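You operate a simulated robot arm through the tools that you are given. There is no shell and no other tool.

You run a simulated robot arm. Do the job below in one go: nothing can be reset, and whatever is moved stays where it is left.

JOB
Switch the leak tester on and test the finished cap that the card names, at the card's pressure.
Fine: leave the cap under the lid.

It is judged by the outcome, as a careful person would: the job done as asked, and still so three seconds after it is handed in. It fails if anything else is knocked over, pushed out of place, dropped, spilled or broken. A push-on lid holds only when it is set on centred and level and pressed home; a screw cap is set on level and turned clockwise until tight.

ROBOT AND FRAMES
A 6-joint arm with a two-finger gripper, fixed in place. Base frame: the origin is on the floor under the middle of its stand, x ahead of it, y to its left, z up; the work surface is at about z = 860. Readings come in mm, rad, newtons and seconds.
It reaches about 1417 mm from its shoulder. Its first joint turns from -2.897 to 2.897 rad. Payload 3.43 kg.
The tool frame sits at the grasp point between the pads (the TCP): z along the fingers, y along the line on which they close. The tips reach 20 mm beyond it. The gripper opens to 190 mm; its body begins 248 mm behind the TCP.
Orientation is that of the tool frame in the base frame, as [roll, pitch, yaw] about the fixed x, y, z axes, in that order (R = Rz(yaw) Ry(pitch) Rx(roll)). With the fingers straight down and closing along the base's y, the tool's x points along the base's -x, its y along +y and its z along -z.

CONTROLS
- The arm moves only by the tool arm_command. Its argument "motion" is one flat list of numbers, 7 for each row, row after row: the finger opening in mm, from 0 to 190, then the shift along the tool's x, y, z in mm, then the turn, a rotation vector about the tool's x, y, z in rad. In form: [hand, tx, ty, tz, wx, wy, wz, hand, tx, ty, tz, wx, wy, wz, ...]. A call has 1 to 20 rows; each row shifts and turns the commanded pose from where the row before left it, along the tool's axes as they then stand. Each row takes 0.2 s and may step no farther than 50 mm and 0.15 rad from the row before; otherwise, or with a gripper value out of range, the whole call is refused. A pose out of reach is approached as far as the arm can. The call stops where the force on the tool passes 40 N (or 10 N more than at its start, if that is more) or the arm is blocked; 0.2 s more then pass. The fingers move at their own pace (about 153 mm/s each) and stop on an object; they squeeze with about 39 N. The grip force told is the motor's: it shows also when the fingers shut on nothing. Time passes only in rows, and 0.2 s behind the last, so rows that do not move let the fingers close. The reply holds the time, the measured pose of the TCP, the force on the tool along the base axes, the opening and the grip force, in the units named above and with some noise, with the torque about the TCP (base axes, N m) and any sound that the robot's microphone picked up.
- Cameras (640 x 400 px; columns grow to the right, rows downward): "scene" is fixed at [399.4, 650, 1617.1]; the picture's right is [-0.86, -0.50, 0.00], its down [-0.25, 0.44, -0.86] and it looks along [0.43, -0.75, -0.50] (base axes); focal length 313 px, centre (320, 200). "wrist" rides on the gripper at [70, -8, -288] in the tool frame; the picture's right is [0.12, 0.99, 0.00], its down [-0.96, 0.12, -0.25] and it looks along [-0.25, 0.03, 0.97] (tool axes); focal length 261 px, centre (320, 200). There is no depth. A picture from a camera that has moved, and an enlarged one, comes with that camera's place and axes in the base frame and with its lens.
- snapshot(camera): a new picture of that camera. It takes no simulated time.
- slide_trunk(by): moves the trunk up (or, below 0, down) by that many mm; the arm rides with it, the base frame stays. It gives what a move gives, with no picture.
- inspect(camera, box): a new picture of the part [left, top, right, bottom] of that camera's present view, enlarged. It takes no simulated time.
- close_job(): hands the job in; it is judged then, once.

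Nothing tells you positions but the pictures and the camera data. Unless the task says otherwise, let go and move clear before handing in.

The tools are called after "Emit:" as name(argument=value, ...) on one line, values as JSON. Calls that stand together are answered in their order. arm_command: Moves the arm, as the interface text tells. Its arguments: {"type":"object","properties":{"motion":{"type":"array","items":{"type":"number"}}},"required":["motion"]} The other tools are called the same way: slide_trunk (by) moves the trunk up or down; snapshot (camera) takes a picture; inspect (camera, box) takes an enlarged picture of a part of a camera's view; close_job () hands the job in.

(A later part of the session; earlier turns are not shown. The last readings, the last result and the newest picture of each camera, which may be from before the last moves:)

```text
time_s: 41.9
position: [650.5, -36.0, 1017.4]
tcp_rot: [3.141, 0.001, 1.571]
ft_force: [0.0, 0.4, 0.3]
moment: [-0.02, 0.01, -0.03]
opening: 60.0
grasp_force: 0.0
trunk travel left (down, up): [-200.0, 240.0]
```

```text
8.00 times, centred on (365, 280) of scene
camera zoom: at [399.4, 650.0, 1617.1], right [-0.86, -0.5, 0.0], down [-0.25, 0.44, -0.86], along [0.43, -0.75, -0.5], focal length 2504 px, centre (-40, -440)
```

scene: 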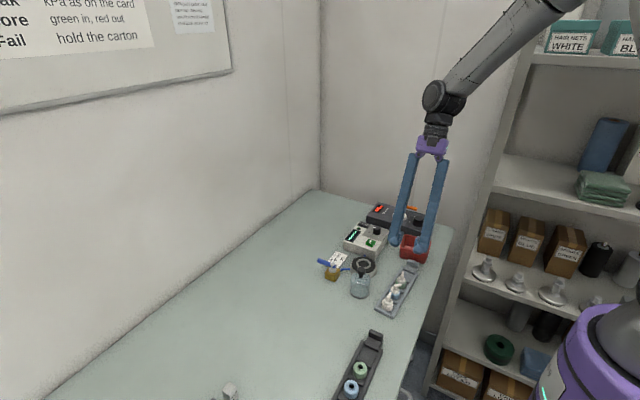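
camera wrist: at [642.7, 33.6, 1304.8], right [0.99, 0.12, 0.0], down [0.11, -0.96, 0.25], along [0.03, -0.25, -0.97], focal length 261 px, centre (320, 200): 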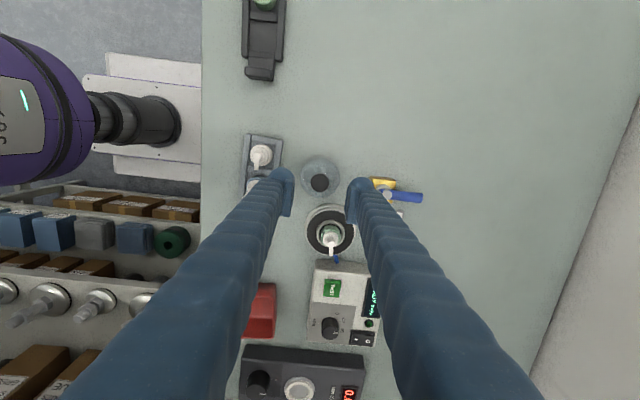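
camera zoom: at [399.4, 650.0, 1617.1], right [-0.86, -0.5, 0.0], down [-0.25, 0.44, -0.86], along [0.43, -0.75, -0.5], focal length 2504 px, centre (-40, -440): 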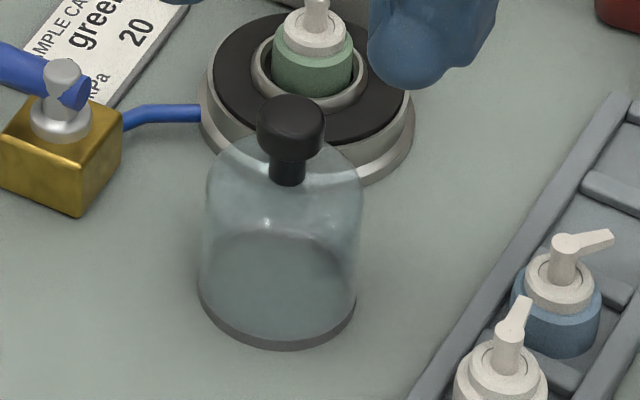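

Different views disagree by a few millimetres in y, so I'll servo close in: shift about 6.5 mm toward +y, descend part way with open fingers, and check the knob against the pads at pad depth.

Emit:
arm_command(motion=[60, 6.5, 0, 15, 0, 0, 0, 60, 0, 0, 15, 0, 0, 0, 60, 0, 0, 15, 0, 0, 0, 60, 0, 0, 0, 0, 0, 0])

Emit:
inspect(camera="wrist", box=[240, 140, 400, 240])

Emit:
inspect(camera="scene", box=[335, 235, 395, 285])

```text
time_s: 42.9
position: [648.5, -29.5, 970.6]
tcp_rot: [-3.141, 0.0, 1.572]
ft_force: [0.0, 0.4, -0.5]
moment: [-0.02, 0.05, -0.01]
opening: 60.2
grasp_force: 0.1
trunk travel left (down, up): [-200.0, 240.0]
```

```text
4.00 times, centred on (320, 190) of wrist
camera zoom: at [641.5, 40.3, 1258.5], right [0.99, 0.12, 0.0], down [0.12, -0.96, 0.25], along [0.03, -0.25, -0.97], focal length 1043 px, centre (320, 240)
```

zoom: 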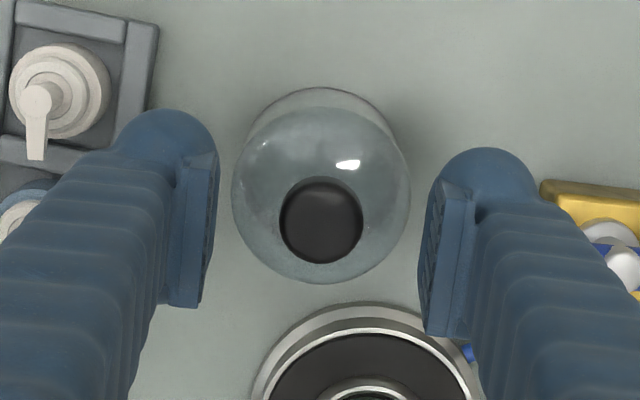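

```text
8.00 times, centred on (365, 260) of scene
camera zoom: at [399.4, 650.0, 1617.1], right [-0.86, -0.5, 0.0], down [-0.25, 0.44, -0.86], along [0.43, -0.75, -0.5], focal length 2504 px, centre (-40, -280)
```

zoom: 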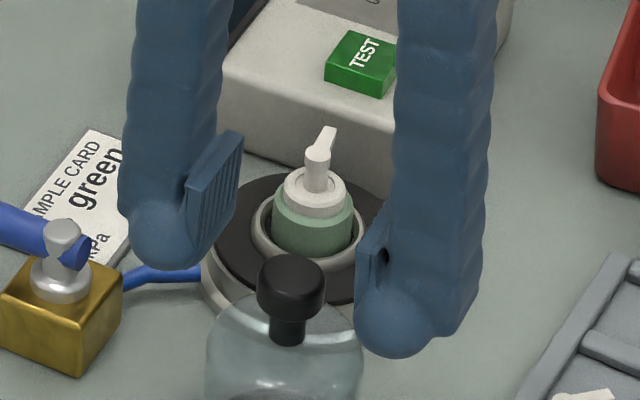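

The knob is centred between the pads and its top is near z = 962. I'll descend the last stretch around it.

Emit:
arm_command(motion=[50, 0, 0, 7, 0, 0, 0, 50, 0, 0, 6, 0, 0, 0, 50, 0, 0, 0, 0, 0, 0])

Emit:
inspect(camera="scene", box=[335, 245, 395, 295])

Emit:
inspect(camera="wrist", box=[256, 155, 384, 235])

```text
time_s: 43.7
position: [649.0, -30.2, 959.1]
tcp_rot: [-3.141, 0.001, 1.57]
ft_force: [0.2, -0.3, -1.2]
moment: [-0.02, 0.0, 0.03]
opening: 50.2
grasp_force: 0.0
trunk travel left (down, up): [-200.0, 240.0]
```

```text
8.00 times, centred on (365, 270) of scene
camera zoom: at [399.4, 650.0, 1617.1], right [-0.86, -0.5, 0.0], down [-0.25, 0.44, -0.86], along [0.43, -0.75, -0.5], focal length 2504 px, centre (-40, -360)
```

zoom: 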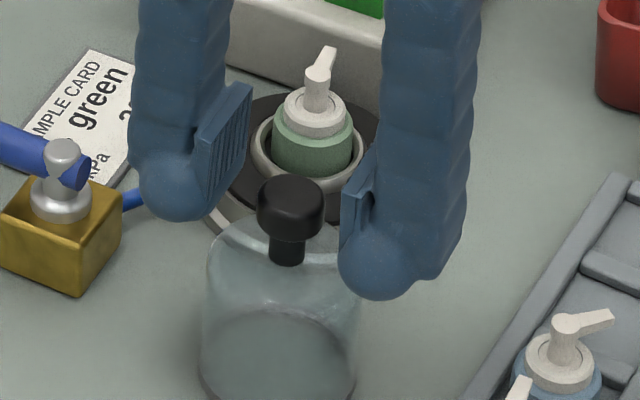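

```text
5.00 times, centred on (320, 195) of wrist
camera zoom: at [641.6, 40.0, 1245.0], right [0.99, 0.12, 0.0], down [0.12, -0.96, 0.25], along [0.03, -0.25, -0.97], focal length 1303 px, centre (320, 225)
```

zoom: 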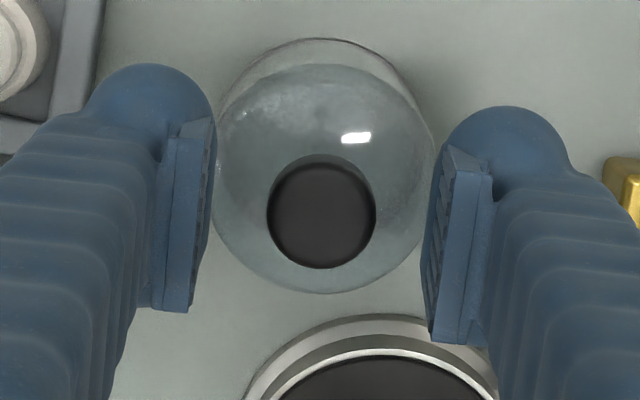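

Emit:
arm_command(motion=[50, 0.5, 0, 1.5, 0, 0, 0])

Emit:
arm_command(motion=[40, 0, 0, 1.5, 0, 0, 0])

Emit:
inspect(camera="scene", box=[345, 255, 385, 290])

```text
time_s: 44.1
position: [649.7, -29.4, 956.9]
tcp_rot: [-3.14, 0.001, 1.571]
ft_force: [-0.5, -1.1, 0.1]
moment: [0.01, 0.02, 0.01]
opening: 49.9
grasp_force: 0.1
trunk travel left (down, up): [-200.0, 240.0]
```

```text
time_s: 44.5
position: [649.9, -29.3, 955.9]
tcp_rot: [-3.141, 0.002, 1.57]
ft_force: [0.0, -0.3, -0.5]
moment: [0.01, 0.02, -0.03]
opening: 40.0
grasp_force: 0.0
trunk travel left (down, up): [-200.0, 240.0]
```

```text
11.43 times, centred on (365, 272) of scene
camera zoom: at [399.4, 650.0, 1617.1], right [-0.86, -0.5, 0.0], down [-0.25, 0.44, -0.86], along [0.43, -0.75, -0.5], focal length 3576 px, centre (-194, -629)
```

zoom: 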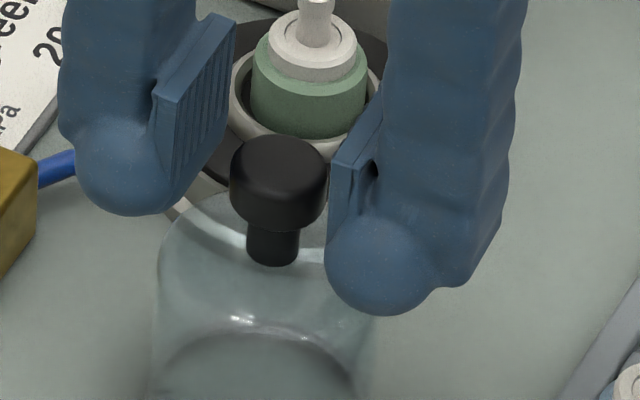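

Emit:
arm_command(motion=[30, 0, 0, 0, 0, 0, 0, 20, 0, 0, 0, 0, 0, 0, 10, 0, 0, 0, 0, 0, 0, 10, 0, 0, 0, 0, 0, 0])

Emit:
inspect(camera="scene", box=[345, 255, 385, 290])

Emit:
inspect(camera="wrist", box=[256, 155, 384, 235])

```text
time_s: 45.5
position: [650.7, -29.9, 956.2]
tcp_rot: [3.142, 0.0, 1.572]
ft_force: [0.3, -0.2, 0.5]
moment: [0.04, 0.0, 0.02]
opening: 24.0
grasp_force: 38.8
trunk travel left (down, up): [-200.0, 240.0]
```

```text
11.43 times, centred on (365, 272) of scene
camera zoom: at [399.4, 650.0, 1617.1], right [-0.86, -0.5, 0.0], down [-0.25, 0.44, -0.86], along [0.43, -0.75, -0.5], focal length 3576 px, centre (-194, -629)
```

zoom: 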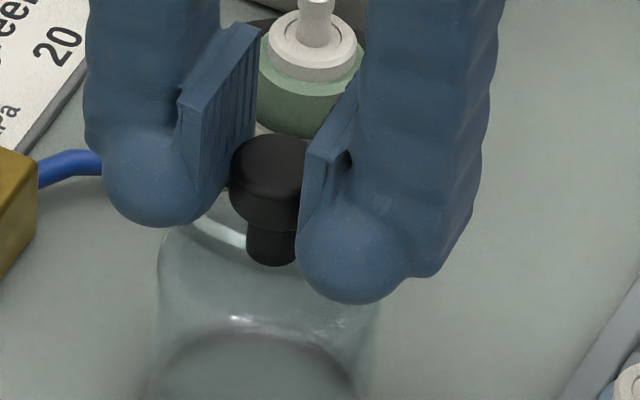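

```text
5.00 times, centred on (320, 195) of wrist
camera zoom: at [642.2, 40.1, 1242.7], right [0.99, 0.12, 0.0], down [0.12, -0.96, 0.25], along [0.03, -0.25, -0.97], focal length 1303 px, centre (320, 225)
```

zoom: 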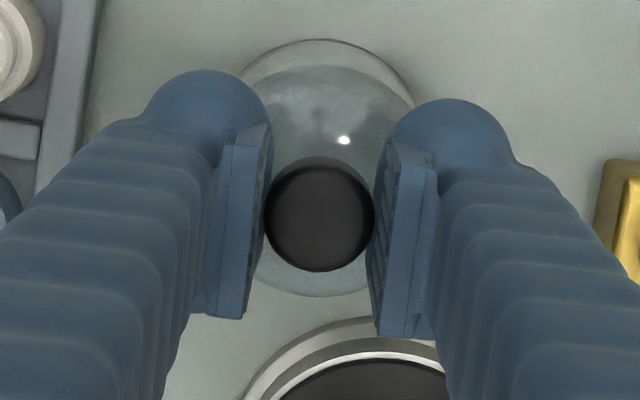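

The knob is firmly gripped (39 N). I'll lift the dome straight up, well above the cap's height.

Emit:
arm_command(motion=[10, 0, 0, -5, 0, 0, 0, 10, 0, 0, -15, 0, 0, 0, 10, 0, 0, -25, 0, 0, 0, 10, 0, 0, -25, 0, 0, 0, 10, 0, 0, -25, 0, 0, 0, 10, 0, 0, 0, 0, 0, 0])

Emit:
inspect(camera="scene", box=[320, 210, 400, 290])

Emit:
inspect(camera="wrist", box=[240, 140, 400, 240])

```text
time_s: 46.9
position: [650.0, -29.1, 1052.0]
tcp_rot: [3.141, 0.0, 1.57]
ft_force: [0.3, 0.2, -0.9]
moment: [0.03, 0.03, -0.03]
opening: 23.5
grasp_force: 39.2
trunk travel left (down, up): [-200.0, 240.0]
```

```text
5.00 times, centred on (360, 250) of scene
camera zoom: at [399.4, 650.0, 1617.1], right [-0.86, -0.5, 0.0], down [-0.25, 0.44, -0.86], along [0.43, -0.75, -0.5], focal length 1565 px, centre (120, -50)
```

zoom: 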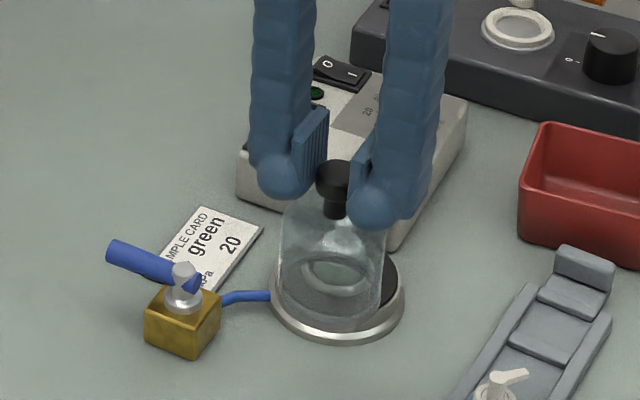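

```text
4.00 times, centred on (320, 190) of wrist
camera zoom: at [641.9, 40.9, 1339.5], right [0.99, 0.12, 0.0], down [0.12, -0.96, 0.25], along [0.03, -0.25, -0.97], focal length 1043 px, centre (320, 240)
```

zoom: 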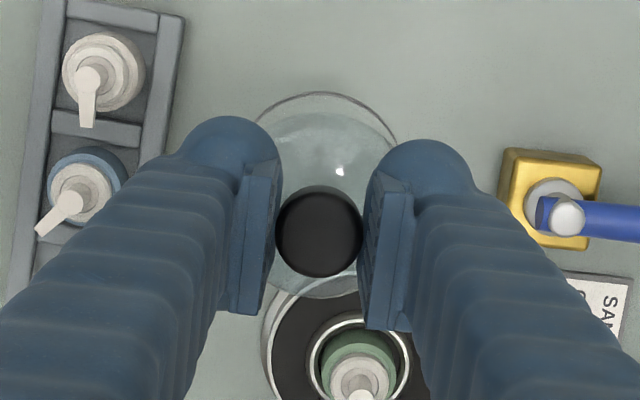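

Emit:
arm_command(motion=[10, -34.1, 9.8, 0, 0, 0, 0, 10, -34.1, 9.8, 0, 0, 0, 0, 10, -34.1, 9.8, 0, 0, 0, 0, 10, 0, 0, 0, 0, 0, 0, 10, 0, 0, 0, 0, 0, 0])

Emit:
inspect(camera="scene", box=[320, 210, 400, 290])

Emit:
inspect(camera="wrist", box=[256, 140, 384, 220])

```text
time_s: 48.1
position: [678.0, -132.3, 1052.1]
tcp_rot: [-3.14, 0.0, 1.57]
ft_force: [0.2, -0.6, 0.1]
moment: [-0.05, -0.02, 0.0]
opening: 23.7
grasp_force: 38.7
trunk travel left (down, up): [-200.0, 240.0]
```

```text
5.00 times, centred on (360, 250) of scene
camera zoom: at [399.4, 650.0, 1617.1], right [-0.86, -0.5, 0.0], down [-0.25, 0.44, -0.86], along [0.43, -0.75, -0.5], focal length 1565 px, centre (120, -50)
```

zoom: 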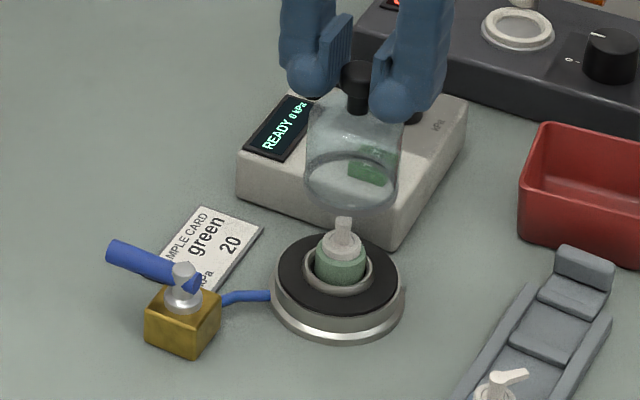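

```text
5.00 times, centred on (320, 180) of wrist
camera zoom: at [670.2, -61.4, 1338.6], right [0.99, 0.12, 0.0], down [0.12, -0.96, 0.25], along [0.03, -0.25, -0.97], focal length 1303 px, centre (320, 300)
```

zoom: 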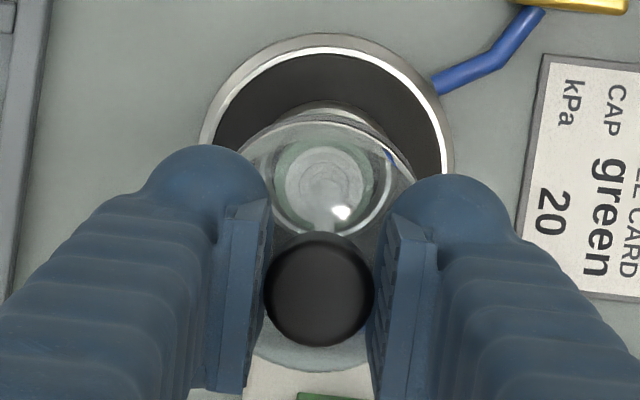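

The dome is above the seat but needs about +5 mm in y and +1.7 mm in x. I'll correct, lower it to just above the cap's nozzle, and check again.

Emit:
arm_command(motion=[10, 5, 1.7, 10, 0, 0, 0, 10, 0, 0, 12, 0, 0, 0, 10, 0, 0, 0, 0, 0, 0])

Emit:
inspect(camera="scene", box=[335, 230, 391, 280])

Emit:
inspect(camera="wrist", box=[256, 130, 384, 210])

```text
time_s: 48.9
position: [680.8, -126.2, 1028.7]
tcp_rot: [-3.141, 0.001, 1.572]
ft_force: [-0.8, -0.1, -0.8]
moment: [0.03, -0.01, 0.02]
opening: 24.0
grasp_force: 38.8
trunk travel left (down, up): [-200.0, 240.0]
```

```text
8.00 times, centred on (363, 255) of scene
camera zoom: at [399.4, 650.0, 1617.1], right [-0.86, -0.5, 0.0], down [-0.25, 0.44, -0.86], along [0.43, -0.75, -0.5], focal length 2504 px, centre (-24, -240)
```

zoom: 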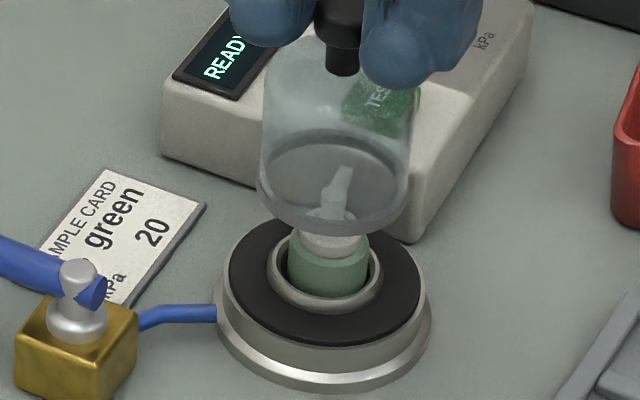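

```text
5.00 times, centred on (320, 170) of wrist
camera zoom: at [672.4, -56.5, 1315.8], right [0.99, 0.12, 0.0], down [0.12, -0.96, 0.25], along [0.03, -0.25, -0.97], focal length 1303 px, centre (320, 350)
```

zoom: 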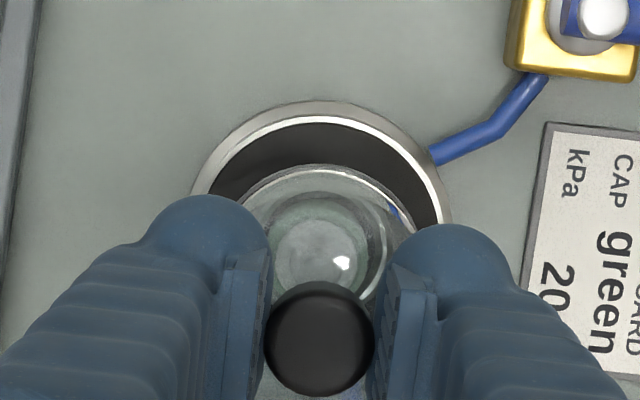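

Emit:
inspect(camera="wrist", box=[285, 145, 365, 195])

Emit:
inspect(camera="scene", box=[345, 235, 385, 275])

```text
8.00 times, centred on (325, 170) of wrist
camera zoom: at [672.4, -56.5, 1315.8], right [0.99, 0.12, 0.0], down [0.12, -0.96, 0.25], along [0.03, -0.25, -0.97], focal length 2085 px, centre (280, 440)
```

zoom: 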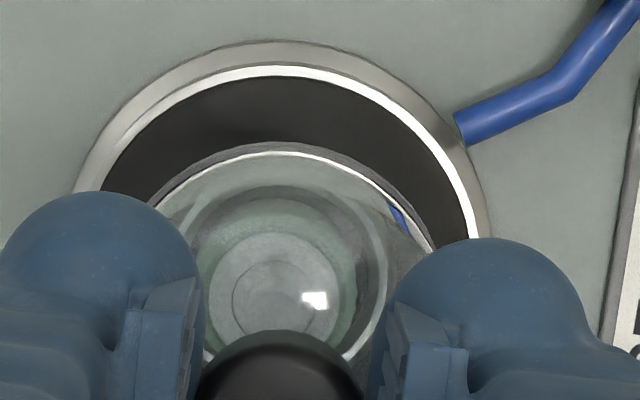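

```text
10.00 times, centred on (365, 255) of scene
camera zoom: at [399.4, 650.0, 1617.1], right [-0.86, -0.5, 0.0], down [-0.25, 0.44, -0.86], along [0.43, -0.75, -0.5], focal length 3129 px, centre (-130, -350)
```

zoom: 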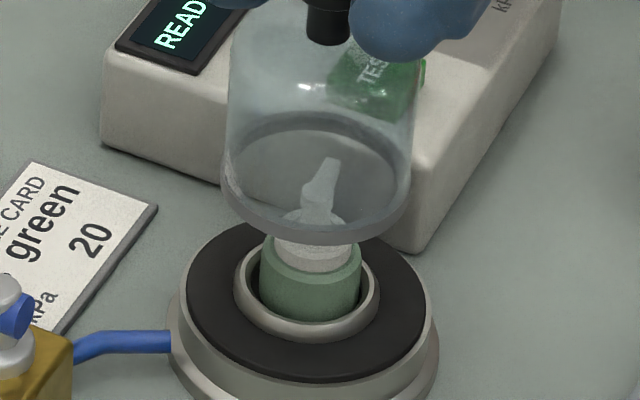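

Emit:
arm_command(motion=[10, 0, 0, 12, 0, 0, 0, 10, 0, 0, 12, 0, 0, 0, 10, 0, 0, 11, 0, 0, 0, 10, 0, 0, 0, 0, 0, 0])

Emit:
inspect(camera="scene", box=[345, 240, 385, 280])

Emit:
inspect(camera="wrist", box=[285, 145, 365, 195])

```text
time_s: 49.9
position: [680.8, -125.9, 993.1]
tcp_rot: [-3.141, -0.001, 1.57]
ft_force: [-0.1, 0.2, 0.2]
moment: [0.0, 0.01, -0.02]
opening: 23.6
grasp_force: 38.6
trunk travel left (down, up): [-200.0, 240.0]
```

```text
10.00 times, centred on (365, 260) of scene
camera zoom: at [399.4, 650.0, 1617.1], right [-0.86, -0.5, 0.0], down [-0.25, 0.44, -0.86], along [0.43, -0.75, -0.5], focal length 3129 px, centre (-130, -400)
```

zoom: 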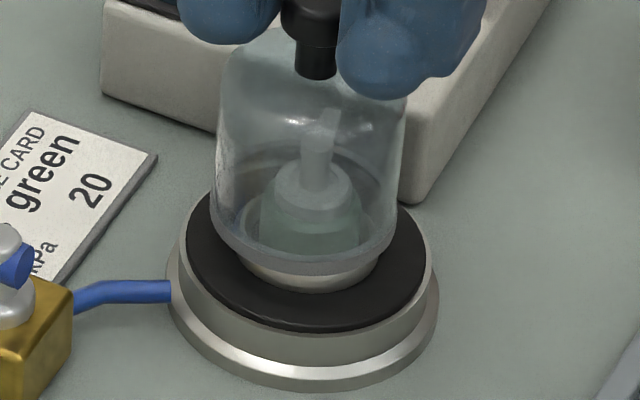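

```text
8.00 times, centred on (325, 170) of wrist
camera zoom: at [673.8, -56.5, 1280.5], right [0.99, 0.12, 0.0], down [0.12, -0.96, 0.25], along [0.03, -0.25, -0.97], focal length 2085 px, centre (280, 440)
```

zoom: 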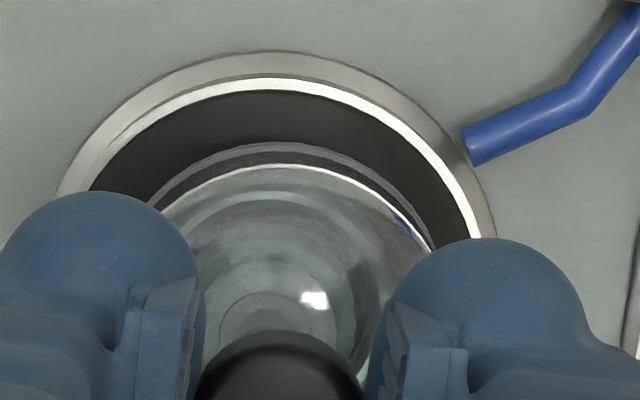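

The dome is about 2 mm too far in +x. I'll correct that and lower further toward the rubber.

Emit:
arm_command(motion=[10, -0.5, -1.9, 0, 0, 0, 0, 10, 0, 0, 4, 0, 0, 0, 10, 0, 0, 4, 0, 0, 0, 10, 0, 0, 0, 0, 0, 0])

Emit:
inspect(camera="scene", box=[345, 245, 385, 285])

Emit:
inspect(camera="wrist", box=[285, 145, 365, 195])

```text
time_s: 50.9
position: [679.7, -126.1, 986.2]
tcp_rot: [3.14, 0.0, 1.571]
ft_force: [-0.4, -0.3, -0.6]
moment: [-0.04, 0.0, 0.02]
opening: 23.9
grasp_force: 39.3
trunk travel left (down, up): [-200.0, 240.0]
```

```text
10.00 times, centred on (365, 265) of scene
camera zoom: at [399.4, 650.0, 1617.1], right [-0.86, -0.5, 0.0], down [-0.25, 0.44, -0.86], along [0.43, -0.75, -0.5], focal length 3129 px, centre (-130, -450)
```

zoom: 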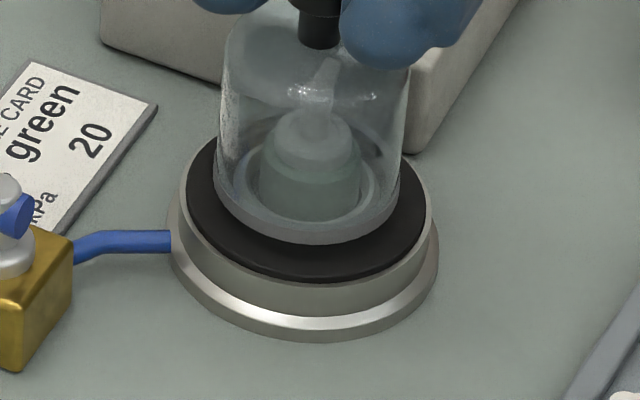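

```text
8.00 times, centred on (325, 170) of wrist
camera zoom: at [672.0, -56.3, 1273.2], right [0.99, 0.12, 0.0], down [0.12, -0.96, 0.25], along [0.03, -0.25, -0.97], focal length 2085 px, centre (280, 440)
```

zoom: 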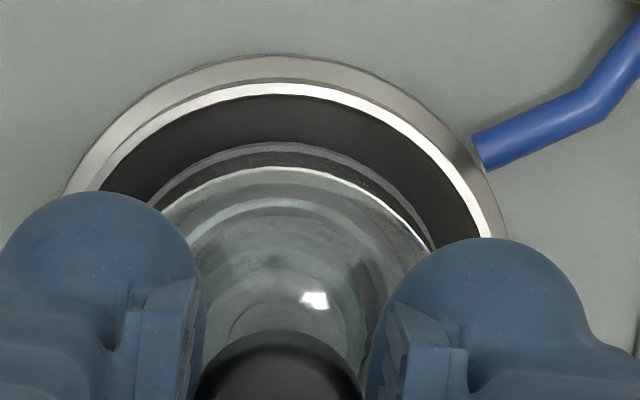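

Emit:
arm_command(motion=[10, -0.6, 0, 2, 0, 0, 0, 10, 0, 0, 2, 0, 0, 0, 10, 0, 0, 2, 0, 0, 0])

Emit:
inspect(camera="scene", box=[345, 245, 385, 285])

```text
time_s: 51.7
position: [679.6, -127.2, 980.2]
tcp_rot: [3.141, -0.003, 1.572]
ft_force: [-0.3, -0.7, -0.7]
moment: [0.0, 0.02, 0.01]
opening: 23.9
grasp_force: 39.5
trunk travel left (down, up): [-200.0, 240.0]
```

```text
10.00 times, centred on (365, 265) of scene
camera zoom: at [399.4, 650.0, 1617.1], right [-0.86, -0.5, 0.0], down [-0.25, 0.44, -0.86], along [0.43, -0.75, -0.5], focal length 3129 px, centre (-130, -450)
```

zoom: 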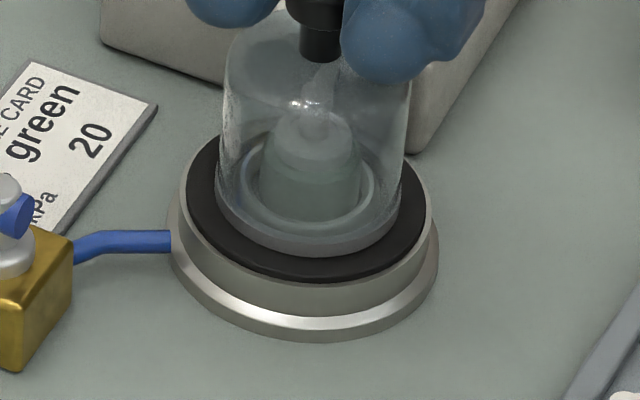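

Emit:
arm_command(motion=[10, 0, 0, 1, 0, 0, 0, 10, 0, 0, 1, 0, 0, 0])

Emit:
arm_command(motion=[10, 0, 0, 1, 0, 0, 0])

Emit:
inspect(camera="scene", box=[345, 245, 385, 285])

Emit:
inspect(camera="wrist", box=[285, 145, 365, 195])

```text
time_s: 52.3
position: [680.0, -126.3, 980.2]
tcp_rot: [3.138, -0.001, 1.57]
ft_force: [-2.8, 1.7, 16.4]
moment: [0.15, 0.05, 0.01]
opening: 23.8
grasp_force: 38.6
trunk travel left (down, up): [-200.0, 240.0]
```

```text
time_s: 52.7
position: [679.7, -127.8, 980.0]
tcp_rot: [3.137, 0.002, 1.572]
ft_force: [-2.1, 6.2, 27.6]
moment: [0.26, 0.06, -0.01]
opening: 23.7
grasp_force: 38.5
trunk travel left (down, up): [-200.0, 240.0]
```

```text
10.00 times, centred on (365, 265) of scene
camera zoom: at [399.4, 650.0, 1617.1], right [-0.86, -0.5, 0.0], down [-0.25, 0.44, -0.86], along [0.43, -0.75, -0.5], focal length 3129 px, centre (-130, -450)
```

zoom: 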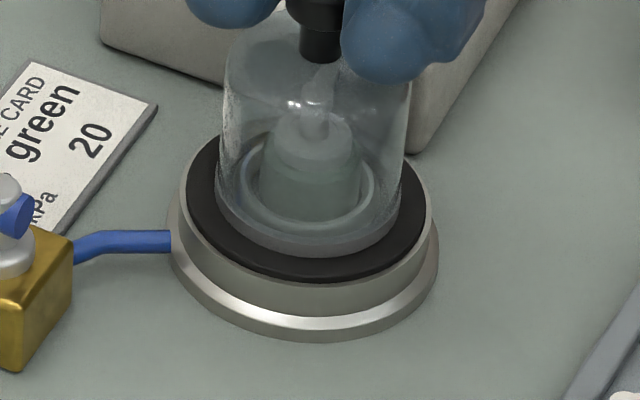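

```text
8.00 times, centred on (325, 170) of wrist
camera zoom: at [670.7, -57.4, 1266.4], right [0.99, 0.12, 0.0], down [0.11, -0.96, 0.25], along [0.03, -0.25, -0.97], focal length 2085 px, centre (280, 440)
```

zoom: 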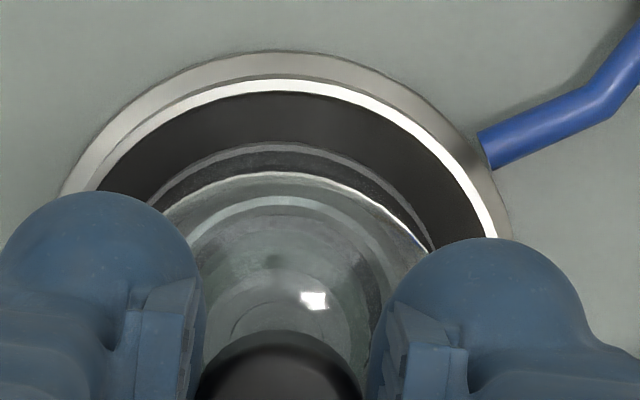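

Emit:
inspect(camera="scene", box=[350, 252, 382, 276])

Emit:
inspect(camera="wrist", box=[300, 150, 348, 180])

```text
16.00 times, centred on (366, 264) of scene
camera zoom: at [399.4, 650.0, 1617.1], right [-0.86, -0.5, 0.0], down [-0.25, 0.44, -0.86], along [0.43, -0.75, -0.5], focal length 5007 px, centre (-416, -824)
```

zoom: 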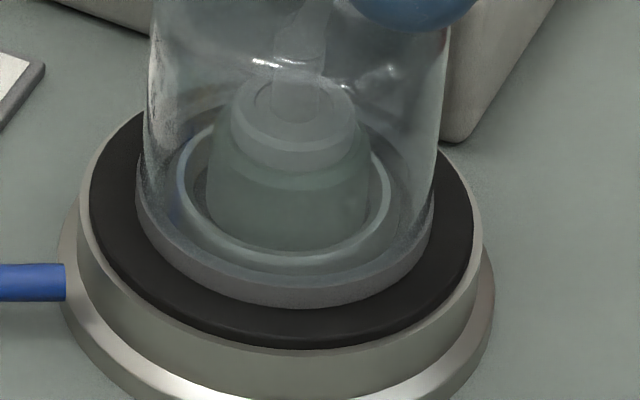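

```text
13.33 times, centred on (324, 165) of wrist
camera zoom: at [670.7, -57.4, 1266.4], right [0.99, 0.12, 0.0], down [0.11, -0.96, 0.25], along [0.03, -0.25, -0.97], focal length 3475 px, centre (267, 667)
```

zoom: 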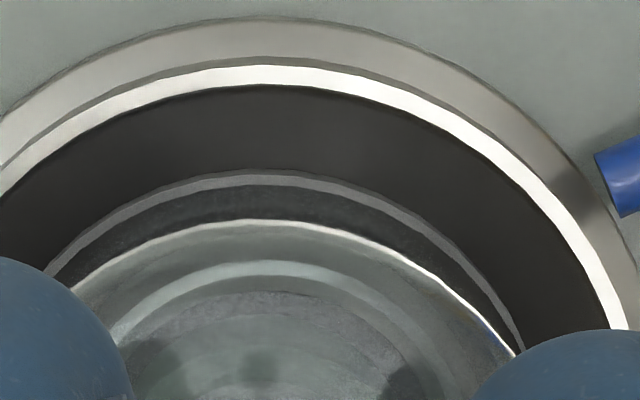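

The dome is on the rubber, centred: its contact height matches the rubber's top, and it took 27 N of press. I'll relax the load and release the knob.

Emit:
arm_command(motion=[10, 0, 0, -2.5, 0, 0, 0])

Emit:
arm_command(motion=[30, 0, 0, 0, 0, 0, 0, 50, 0, 0, 0, 0, 0, 0, 50, 0, 0, 0, 0, 0, 0, 50, 0, 0, -20, 0, 0, 0, 50, 0, 0, -40, 0, 0, 0, 50, 0, 0, 0, 0, 0, 0])

Emit:
inspect(camera="scene", box=[340, 235, 390, 285])

Emit:
inspect(camera="wrist", box=[240, 100, 400, 220])

```text
time_s: 53.1
position: [680.2, -128.3, 980.0]
tcp_rot: [3.141, 0.001, 1.57]
ft_force: [2.7, 3.7, 12.6]
moment: [0.12, -0.12, 0.0]
opening: 23.6
grasp_force: 38.6
trunk travel left (down, up): [-200.0, 240.0]
```

```text
time_s: 54.5
position: [681.0, -132.0, 1040.0]
tcp_rot: [-3.141, 0.001, 1.57]
ft_force: [0.2, -0.3, -0.3]
moment: [0.0, -0.01, 0.01]
opening: 50.0
grasp_force: 0.0
trunk travel left (down, up): [-200.0, 240.0]
```

```text
8.00 times, centred on (365, 260) of scene
camera zoom: at [399.4, 650.0, 1617.1], right [-0.86, -0.5, 0.0], down [-0.25, 0.44, -0.86], along [0.43, -0.75, -0.5], focal length 2504 px, centre (-40, -280)
```

zoom: 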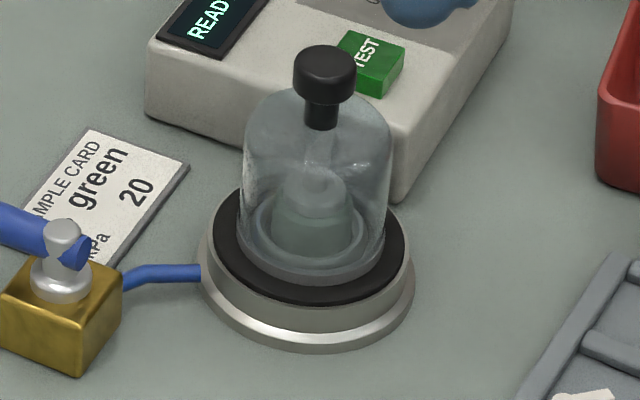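

```text
3.33 times, centred on (320, 160) of wrist
camera zoom: at [673.3, -61.7, 1327.1], right [0.99, 0.12, 0.0], down [0.12, -0.96, 0.25], along [0.03, -0.25, -0.97], focal length 869 px, centre (320, 333)
```

zoom: 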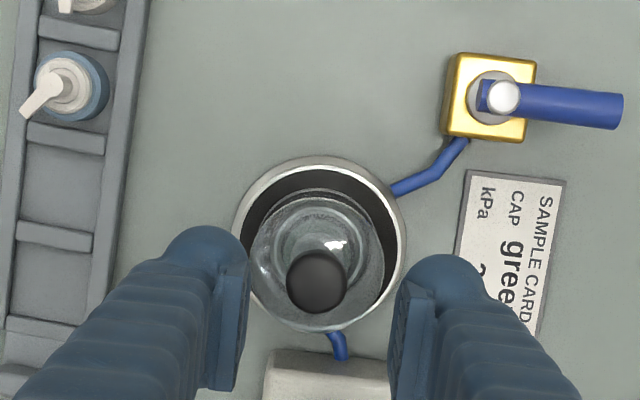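

The dome sits upright and centred over the cap. Now I'll look closely at the blue-lever valve to see which way it is set.

Emit:
inspect(camera="wrist", box=[345, 105, 405, 150])

Emit:
inspect(camera="scene", box=[312, 250, 362, 285])

Emit:
inspect(camera="scene", box=[340, 215, 400, 255])

```text
8.89 times, centred on (375, 128) of wrist
camera zoom: at [673.3, -61.7, 1327.1], right [0.99, 0.12, 0.0], down [0.12, -0.96, 0.25], along [0.03, -0.25, -0.97], focal length 2317 px, centre (-169, 844)
```

zoom: 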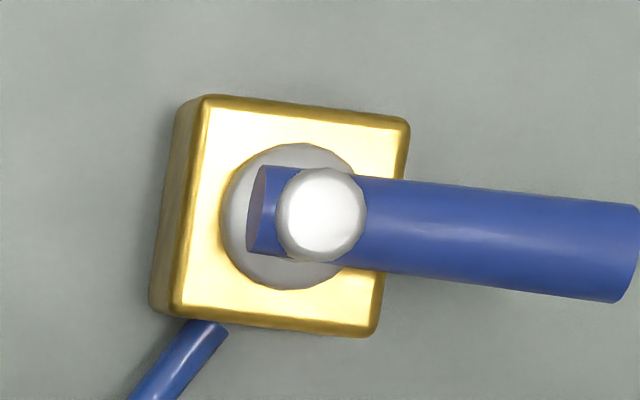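

```text
11.43 times, centred on (337, 268) of scene
camera zoom: at [399.4, 650.0, 1617.1], right [-0.86, -0.5, 0.0], down [-0.25, 0.44, -0.86], along [0.43, -0.75, -0.5], focal length 3576 px, centre (126, -571)
```

zoom: 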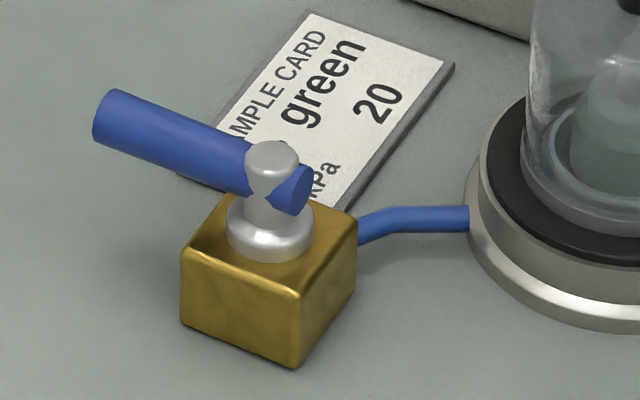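

```text
10.00 times, centred on (370, 235) of scene
camera zoom: at [399.4, 650.0, 1617.1], right [-0.86, -0.5, 0.0], down [-0.25, 0.44, -0.86], along [0.43, -0.75, -0.5], focal length 3129 px, centre (-180, -150)
```

zoom: 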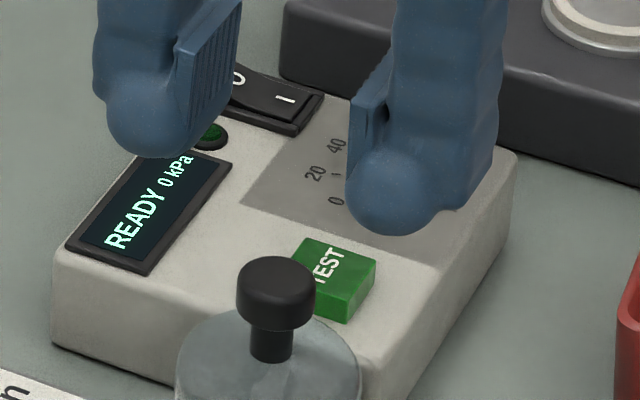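

The valve's lever position is ambiguous from its look alone; the tester's display should tell. I'll close the gripper and move above the TEST button, aiming one fingertip at it.

Emit:
arm_command(motion=[50, -29.7, 9.7, 0, 0, 0, 0, 0, -29.7, 9.7, 0, 0, 0, 0, 0, -29.7, 9.7, 0, 0, 0, 0, 0, 0, 0, 30, 0, 0, 0, 0, 0, 0, 30, 0, 0, 0, 0, 0, 0, 20, 0, 0, 0, 0, 0, 0, 0, 0, 0, 0])

Emit:
inspect(camera="wrist", box=[256, 130, 384, 230])

Emit:
inspect(camera="scene", box=[340, 205, 400, 255])

```text
time_s: 56.1
position: [708.5, -216.8, 960.0]
tcp_rot: [-3.141, 0.0, 1.569]
ft_force: [-0.3, 0.2, 0.3]
moment: [0.04, 0.0, 0.01]
opening: 0.0
grasp_force: 34.4
trunk travel left (down, up): [-200.0, 240.0]
```

```text
4.00 times, centred on (320, 180) of wrist
camera zoom: at [700.4, -146.8, 1246.3], right [0.99, 0.12, 0.0], down [0.12, -0.96, 0.25], along [0.03, -0.25, -0.97], focal length 1043 px, centre (320, 280)
```

zoom: 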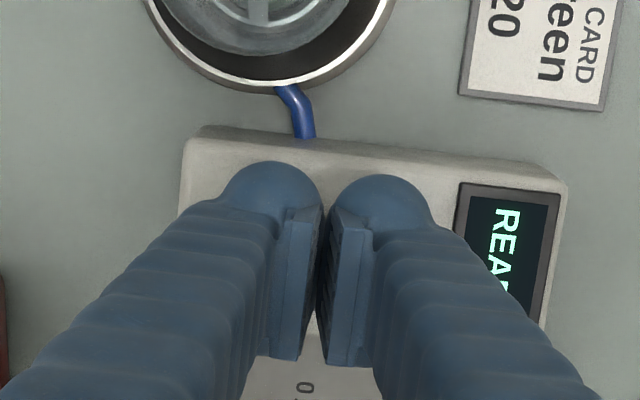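

```text
8.00 times, centred on (370, 230) of scene
camera zoom: at [399.4, 650.0, 1617.1], right [-0.86, -0.5, 0.0], down [-0.25, 0.44, -0.86], along [0.43, -0.75, -0.5], focal length 2504 px, centre (-80, -40)
```

zoom: 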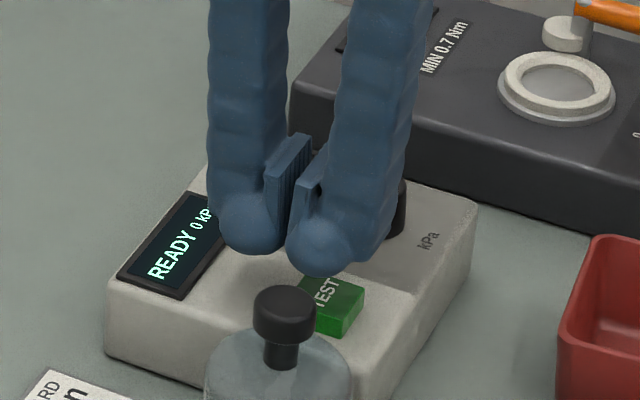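

Emit:
arm_command(motion=[0, -5.5, 2.5, 7, 0, 0, 0, 0, 0, 0, 7, 0, 0, 0, 0, 0, 0, 0, 0, 0, 0])

Emit:
inspect(camera="scene", box=[350, 220, 390, 255])

Emit:
inspect(camera="wrist", box=[256, 130, 384, 230])

```text
time_s: 56.9
position: [710.6, -222.7, 946.2]
tcp_rot: [3.14, 0.0, 1.572]
ft_force: [0.3, 0.5, 0.9]
moment: [-0.01, 0.02, 0.0]
opening: 0.2
grasp_force: 34.7
trunk travel left (down, up): [-200.0, 240.0]
```

```text
11.43 times, centred on (370, 238) of scene
camera zoom: at [399.4, 650.0, 1617.1], right [-0.86, -0.5, 0.0], down [-0.25, 0.44, -0.86], along [0.43, -0.75, -0.5], focal length 3576 px, centre (-251, -229)
```

zoom: 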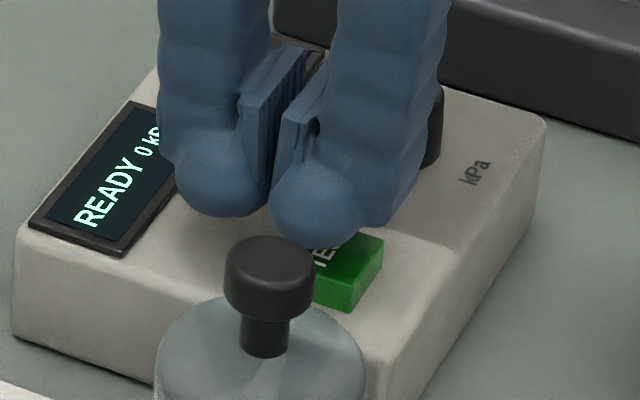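

```text
4.00 times, centred on (320, 180) of wrist
camera zoom: at [702.6, -152.8, 1232.2], right [0.99, 0.12, 0.0], down [0.12, -0.96, 0.25], along [0.03, -0.25, -0.97], focal length 1043 px, centre (320, 280)
```

zoom: 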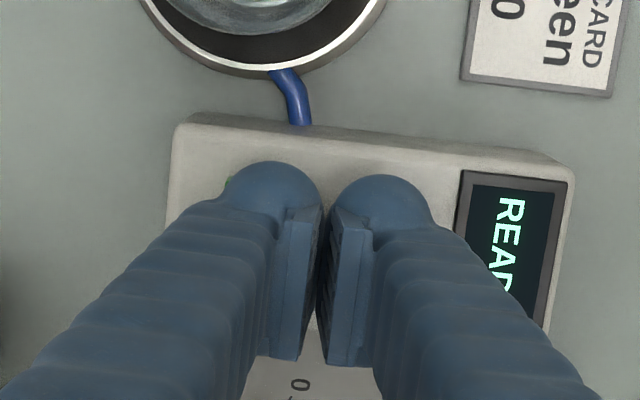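

The fingertip is right above the TEST button. Pressing in small steps.

Emit:
arm_command(motion=[0, 0, 0, 2, 0, 0, 0, 0, 0, 0, 2, 0, 0, 0])

Emit:
arm_command(motion=[0, 0, 0, 1.5, 0, 0, 0])

Emit:
inspect(camera="scene", box=[350, 220, 390, 255])

```text
time_s: 57.5
position: [711.4, -223.5, 941.1]
tcp_rot: [-3.141, 0.001, 1.571]
ft_force: [0.2, 0.3, 0.0]
moment: [-0.01, 0.0, 0.0]
opening: 0.0
grasp_force: 34.4
trunk travel left (down, up): [-200.0, 240.0]
```

```text
time_s: 57.9
position: [709.8, -223.1, 940.6]
tcp_rot: [-3.141, 0.0, 1.571]
ft_force: [0.9, 0.8, -0.9]
moment: [-0.02, 0.03, 0.03]
opening: 0.0
grasp_force: 34.5
trunk travel left (down, up): [-200.0, 240.0]
```

```text
11.43 times, centred on (370, 238) of scene
camera zoom: at [399.4, 650.0, 1617.1], right [-0.86, -0.5, 0.0], down [-0.25, 0.44, -0.86], along [0.43, -0.75, -0.5], focal length 3576 px, centre (-251, -229)
```

zoom: 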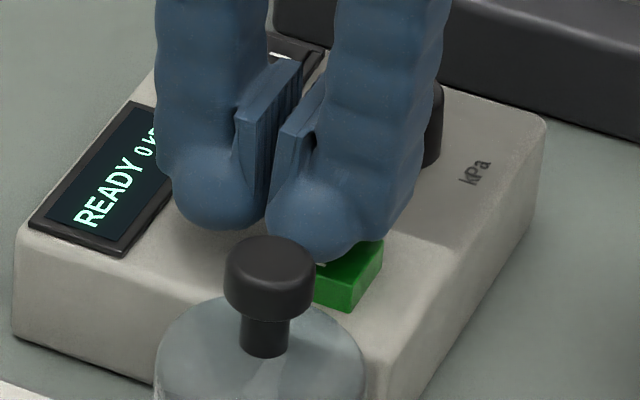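

Emit:
arm_command(motion=[0, 0, 0, 1.5, 0, 0, 0])

Emit:
arm_command(motion=[0, 0, 0, 1.5, 0, 0, 0])

Emit:
inspect(camera="scene", box=[350, 220, 390, 255])

```text
time_s: 58.3
position: [710.6, -222.6, 937.6]
tcp_rot: [3.141, -0.001, 1.571]
ft_force: [0.6, -0.2, -0.4]
moment: [0.03, -0.01, -0.01]
opening: 0.2
grasp_force: 34.5
trunk travel left (down, up): [-200.0, 240.0]
```

```text
time_s: 58.7
position: [711.8, -222.9, 937.4]
tcp_rot: [-3.141, 0.001, 1.57]
ft_force: [-0.2, -0.2, 0.4]
moment: [0.04, -0.01, 0.01]
opening: 0.0
grasp_force: 34.2
trunk travel left (down, up): [-200.0, 240.0]
```

```text
11.43 times, centred on (370, 238) of scene
camera zoom: at [399.4, 650.0, 1617.1], right [-0.86, -0.5, 0.0], down [-0.25, 0.44, -0.86], along [0.43, -0.75, -0.5], focal length 3576 px, centre (-251, -229)
```

zoom: 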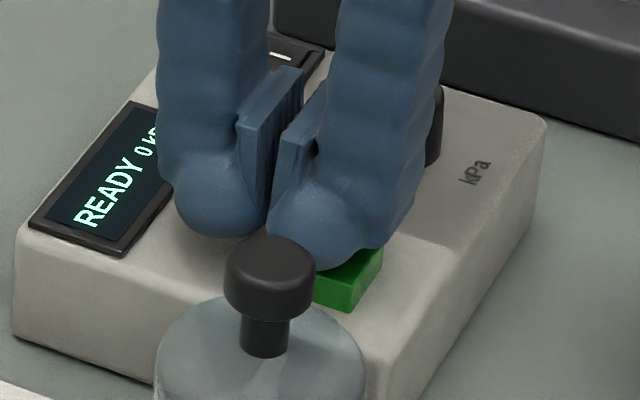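

Emit:
arm_command(motion=[0, 0, 0, 1.5, 0, 0, 0])

Emit:
arm_command(motion=[0, 0, 0, 1.5, 0, 0, 0])

Emit:
inspect(camera="scene", box=[350, 220, 390, 255])

```text
time_s: 59.1
position: [710.9, -222.7, 935.5]
tcp_rot: [3.141, 0.001, 1.57]
ft_force: [-0.7, 0.5, 0.5]
moment: [-0.01, 0.0, 0.04]
opening: 0.0
grasp_force: 34.7
trunk travel left (down, up): [-200.0, 240.0]
```

```text
time_s: 59.5
position: [710.3, -222.8, 934.1]
tcp_rot: [-3.141, 0.001, 1.57]
ft_force: [0.8, -0.4, 1.5]
moment: [0.02, -0.01, -0.01]
opening: 0.1
grasp_force: 34.7
trunk travel left (down, up): [-200.0, 240.0]
```

```text
11.43 times, centred on (370, 238) of scene
camera zoom: at [399.4, 650.0, 1617.1], right [-0.86, -0.5, 0.0], down [-0.25, 0.44, -0.86], along [0.43, -0.75, -0.5], focal length 3576 px, centre (-251, -229)
```

zoom: 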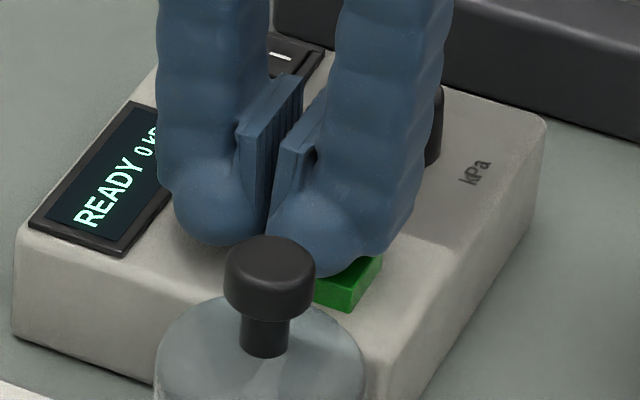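

Emit:
arm_command(motion=[0, 0, 0, 1.2, 0, 0, 0])

Emit:
inspect(camera="scene", box=[350, 220, 390, 255])

```text
time_s: 59.9
position: [709.8, -221.4, 931.7]
tcp_rot: [-3.141, -0.001, 1.571]
ft_force: [-0.8, -1.8, 2.0]
moment: [-0.03, 0.05, -0.02]
opening: 0.0
grasp_force: 34.2
trunk travel left (down, up): [-200.0, 240.0]
heard: click
```

```text
11.43 times, centred on (370, 238) of scene
camera zoom: at [399.4, 650.0, 1617.1], right [-0.86, -0.5, 0.0], down [-0.25, 0.44, -0.86], along [0.43, -0.75, -0.5], focal length 3576 px, centre (-251, -229)
```

zoom: 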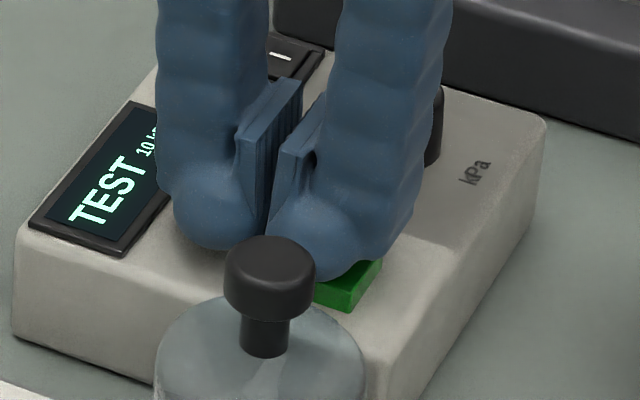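

A click, and the display changed to "TEST 10 k…", so pressure is building. I'll lift off the button and watch the display.

Emit:
arm_command(motion=[0, 0, 0, -10, 0, 0, 0, 0, 0, 0, -25, 0, 0, 0])

Emit:
inspect(camera="scene", box=[340, 215, 400, 255])

Emit:
inspect(camera="wrist", box=[330, 140, 410, 240])

```text
time_s: 60.5
position: [710.0, -224.0, 968.1]
tcp_rot: [3.139, 0.0, 1.571]
ft_force: [0.0, -0.2, 0.8]
moment: [0.0, -0.03, -0.02]
opening: 0.1
grasp_force: 34.6
trunk travel left (down, up): [-200.0, 240.0]
```

```text
10.00 times, centred on (370, 235) of scene
camera zoom: at [399.4, 650.0, 1617.1], right [-0.86, -0.5, 0.0], down [-0.25, 0.44, -0.86], along [0.43, -0.75, -0.5], focal length 3129 px, centre (-180, -150)
```

zoom: 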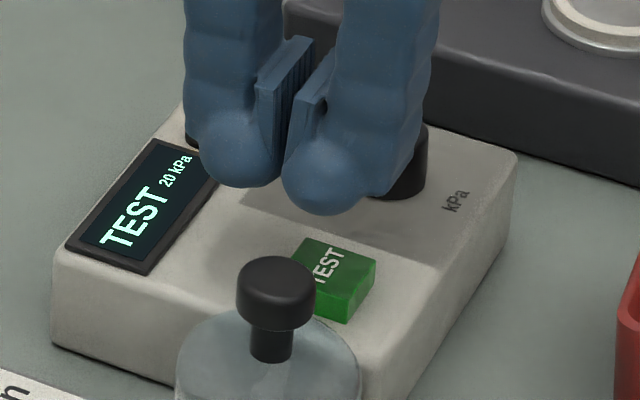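

```text
4.00 times, centred on (370, 190) of wrist
camera zoom: at [701.8, -153.1, 1255.3], right [0.99, 0.12, 0.0], down [0.12, -0.96, 0.25], along [0.03, -0.25, -0.97], focal length 1043 px, centre (120, 240)
```

zoom: 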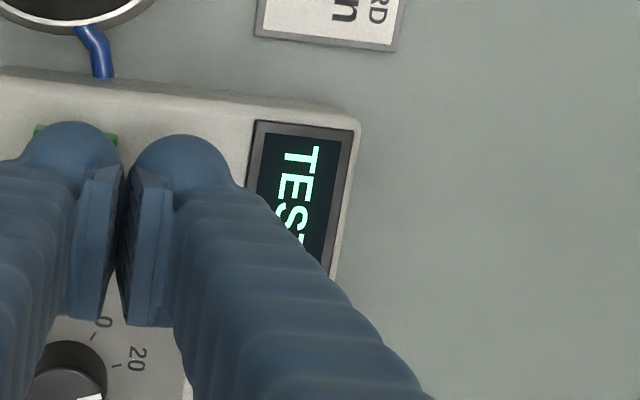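

The display reads "TEST 20 kPa". I'll wait while the test runs.

Emit:
arm_command(motion=[0, 0, 0, -20, 0, 0, 0, 0, 0, 0, 0, 0, 0, 0, 0, 0, 0, 0, 0, 0, 0, 0, 0, 0, 0, 0, 0, 0, 0, 0, 0, 0, 0, 0, 0])

Emit:
inspect(camera="scene", box=[340, 215, 400, 255])

```text
time_s: 61.7
position: [710.7, -222.0, 988.1]
tcp_rot: [3.141, 0.0, 1.571]
ft_force: [0.9, -0.1, -0.5]
moment: [0.0, -0.02, -0.05]
opening: 0.0
grasp_force: 34.4
trunk travel left (down, up): [-200.0, 240.0]
```

```text
10.00 times, centred on (370, 235) of scene
camera zoom: at [399.4, 650.0, 1617.1], right [-0.86, -0.5, 0.0], down [-0.25, 0.44, -0.86], along [0.43, -0.75, -0.5], focal length 3129 px, centre (-180, -150)
```

zoom: 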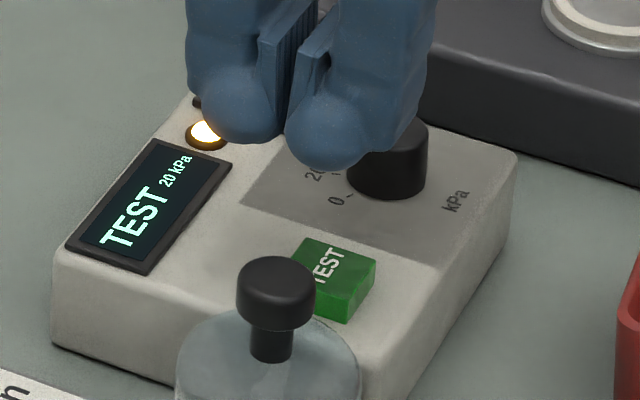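

Emit:
arm_command(motion=[0, 0, 0, 0, 0, 0, 0, 0, 0, 0, 0, 0, 0, 0, 0, 0, 0, 0, 0, 0, 0, 0, 0, 0, 0, 0, 0, 0, 0, 0, 0, 0, 0, 0, 0, 0, 0, 0, 0, 0, 0, 0, 0, 0, 0, 0, 0, 0, 0, 0, 0, 0, 0, 0, 0, 0, 0, 0, 0, 0, 0, 0, 0])

Emit:
inspect(camera="scene", box=[340, 215, 400, 255])

```text
time_s: 63.7
position: [710.0, -223.5, 987.5]
tcp_rot: [3.141, -0.001, 1.571]
ft_force: [0.0, -0.6, -0.2]
moment: [-0.02, 0.02, -0.02]
opening: 0.1
grasp_force: 34.1
trunk travel left (down, up): [-200.0, 240.0]
```

```text
10.00 times, centred on (370, 235) of scene
camera zoom: at [399.4, 650.0, 1617.1], right [-0.86, -0.5, 0.0], down [-0.25, 0.44, -0.86], along [0.43, -0.75, -0.5], focal length 3129 px, centre (-180, -150)
```

zoom: 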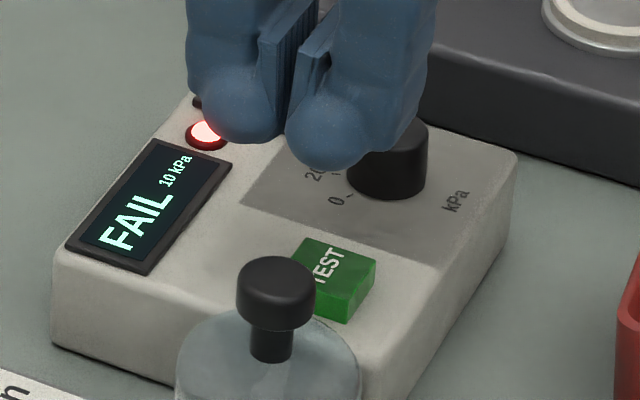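

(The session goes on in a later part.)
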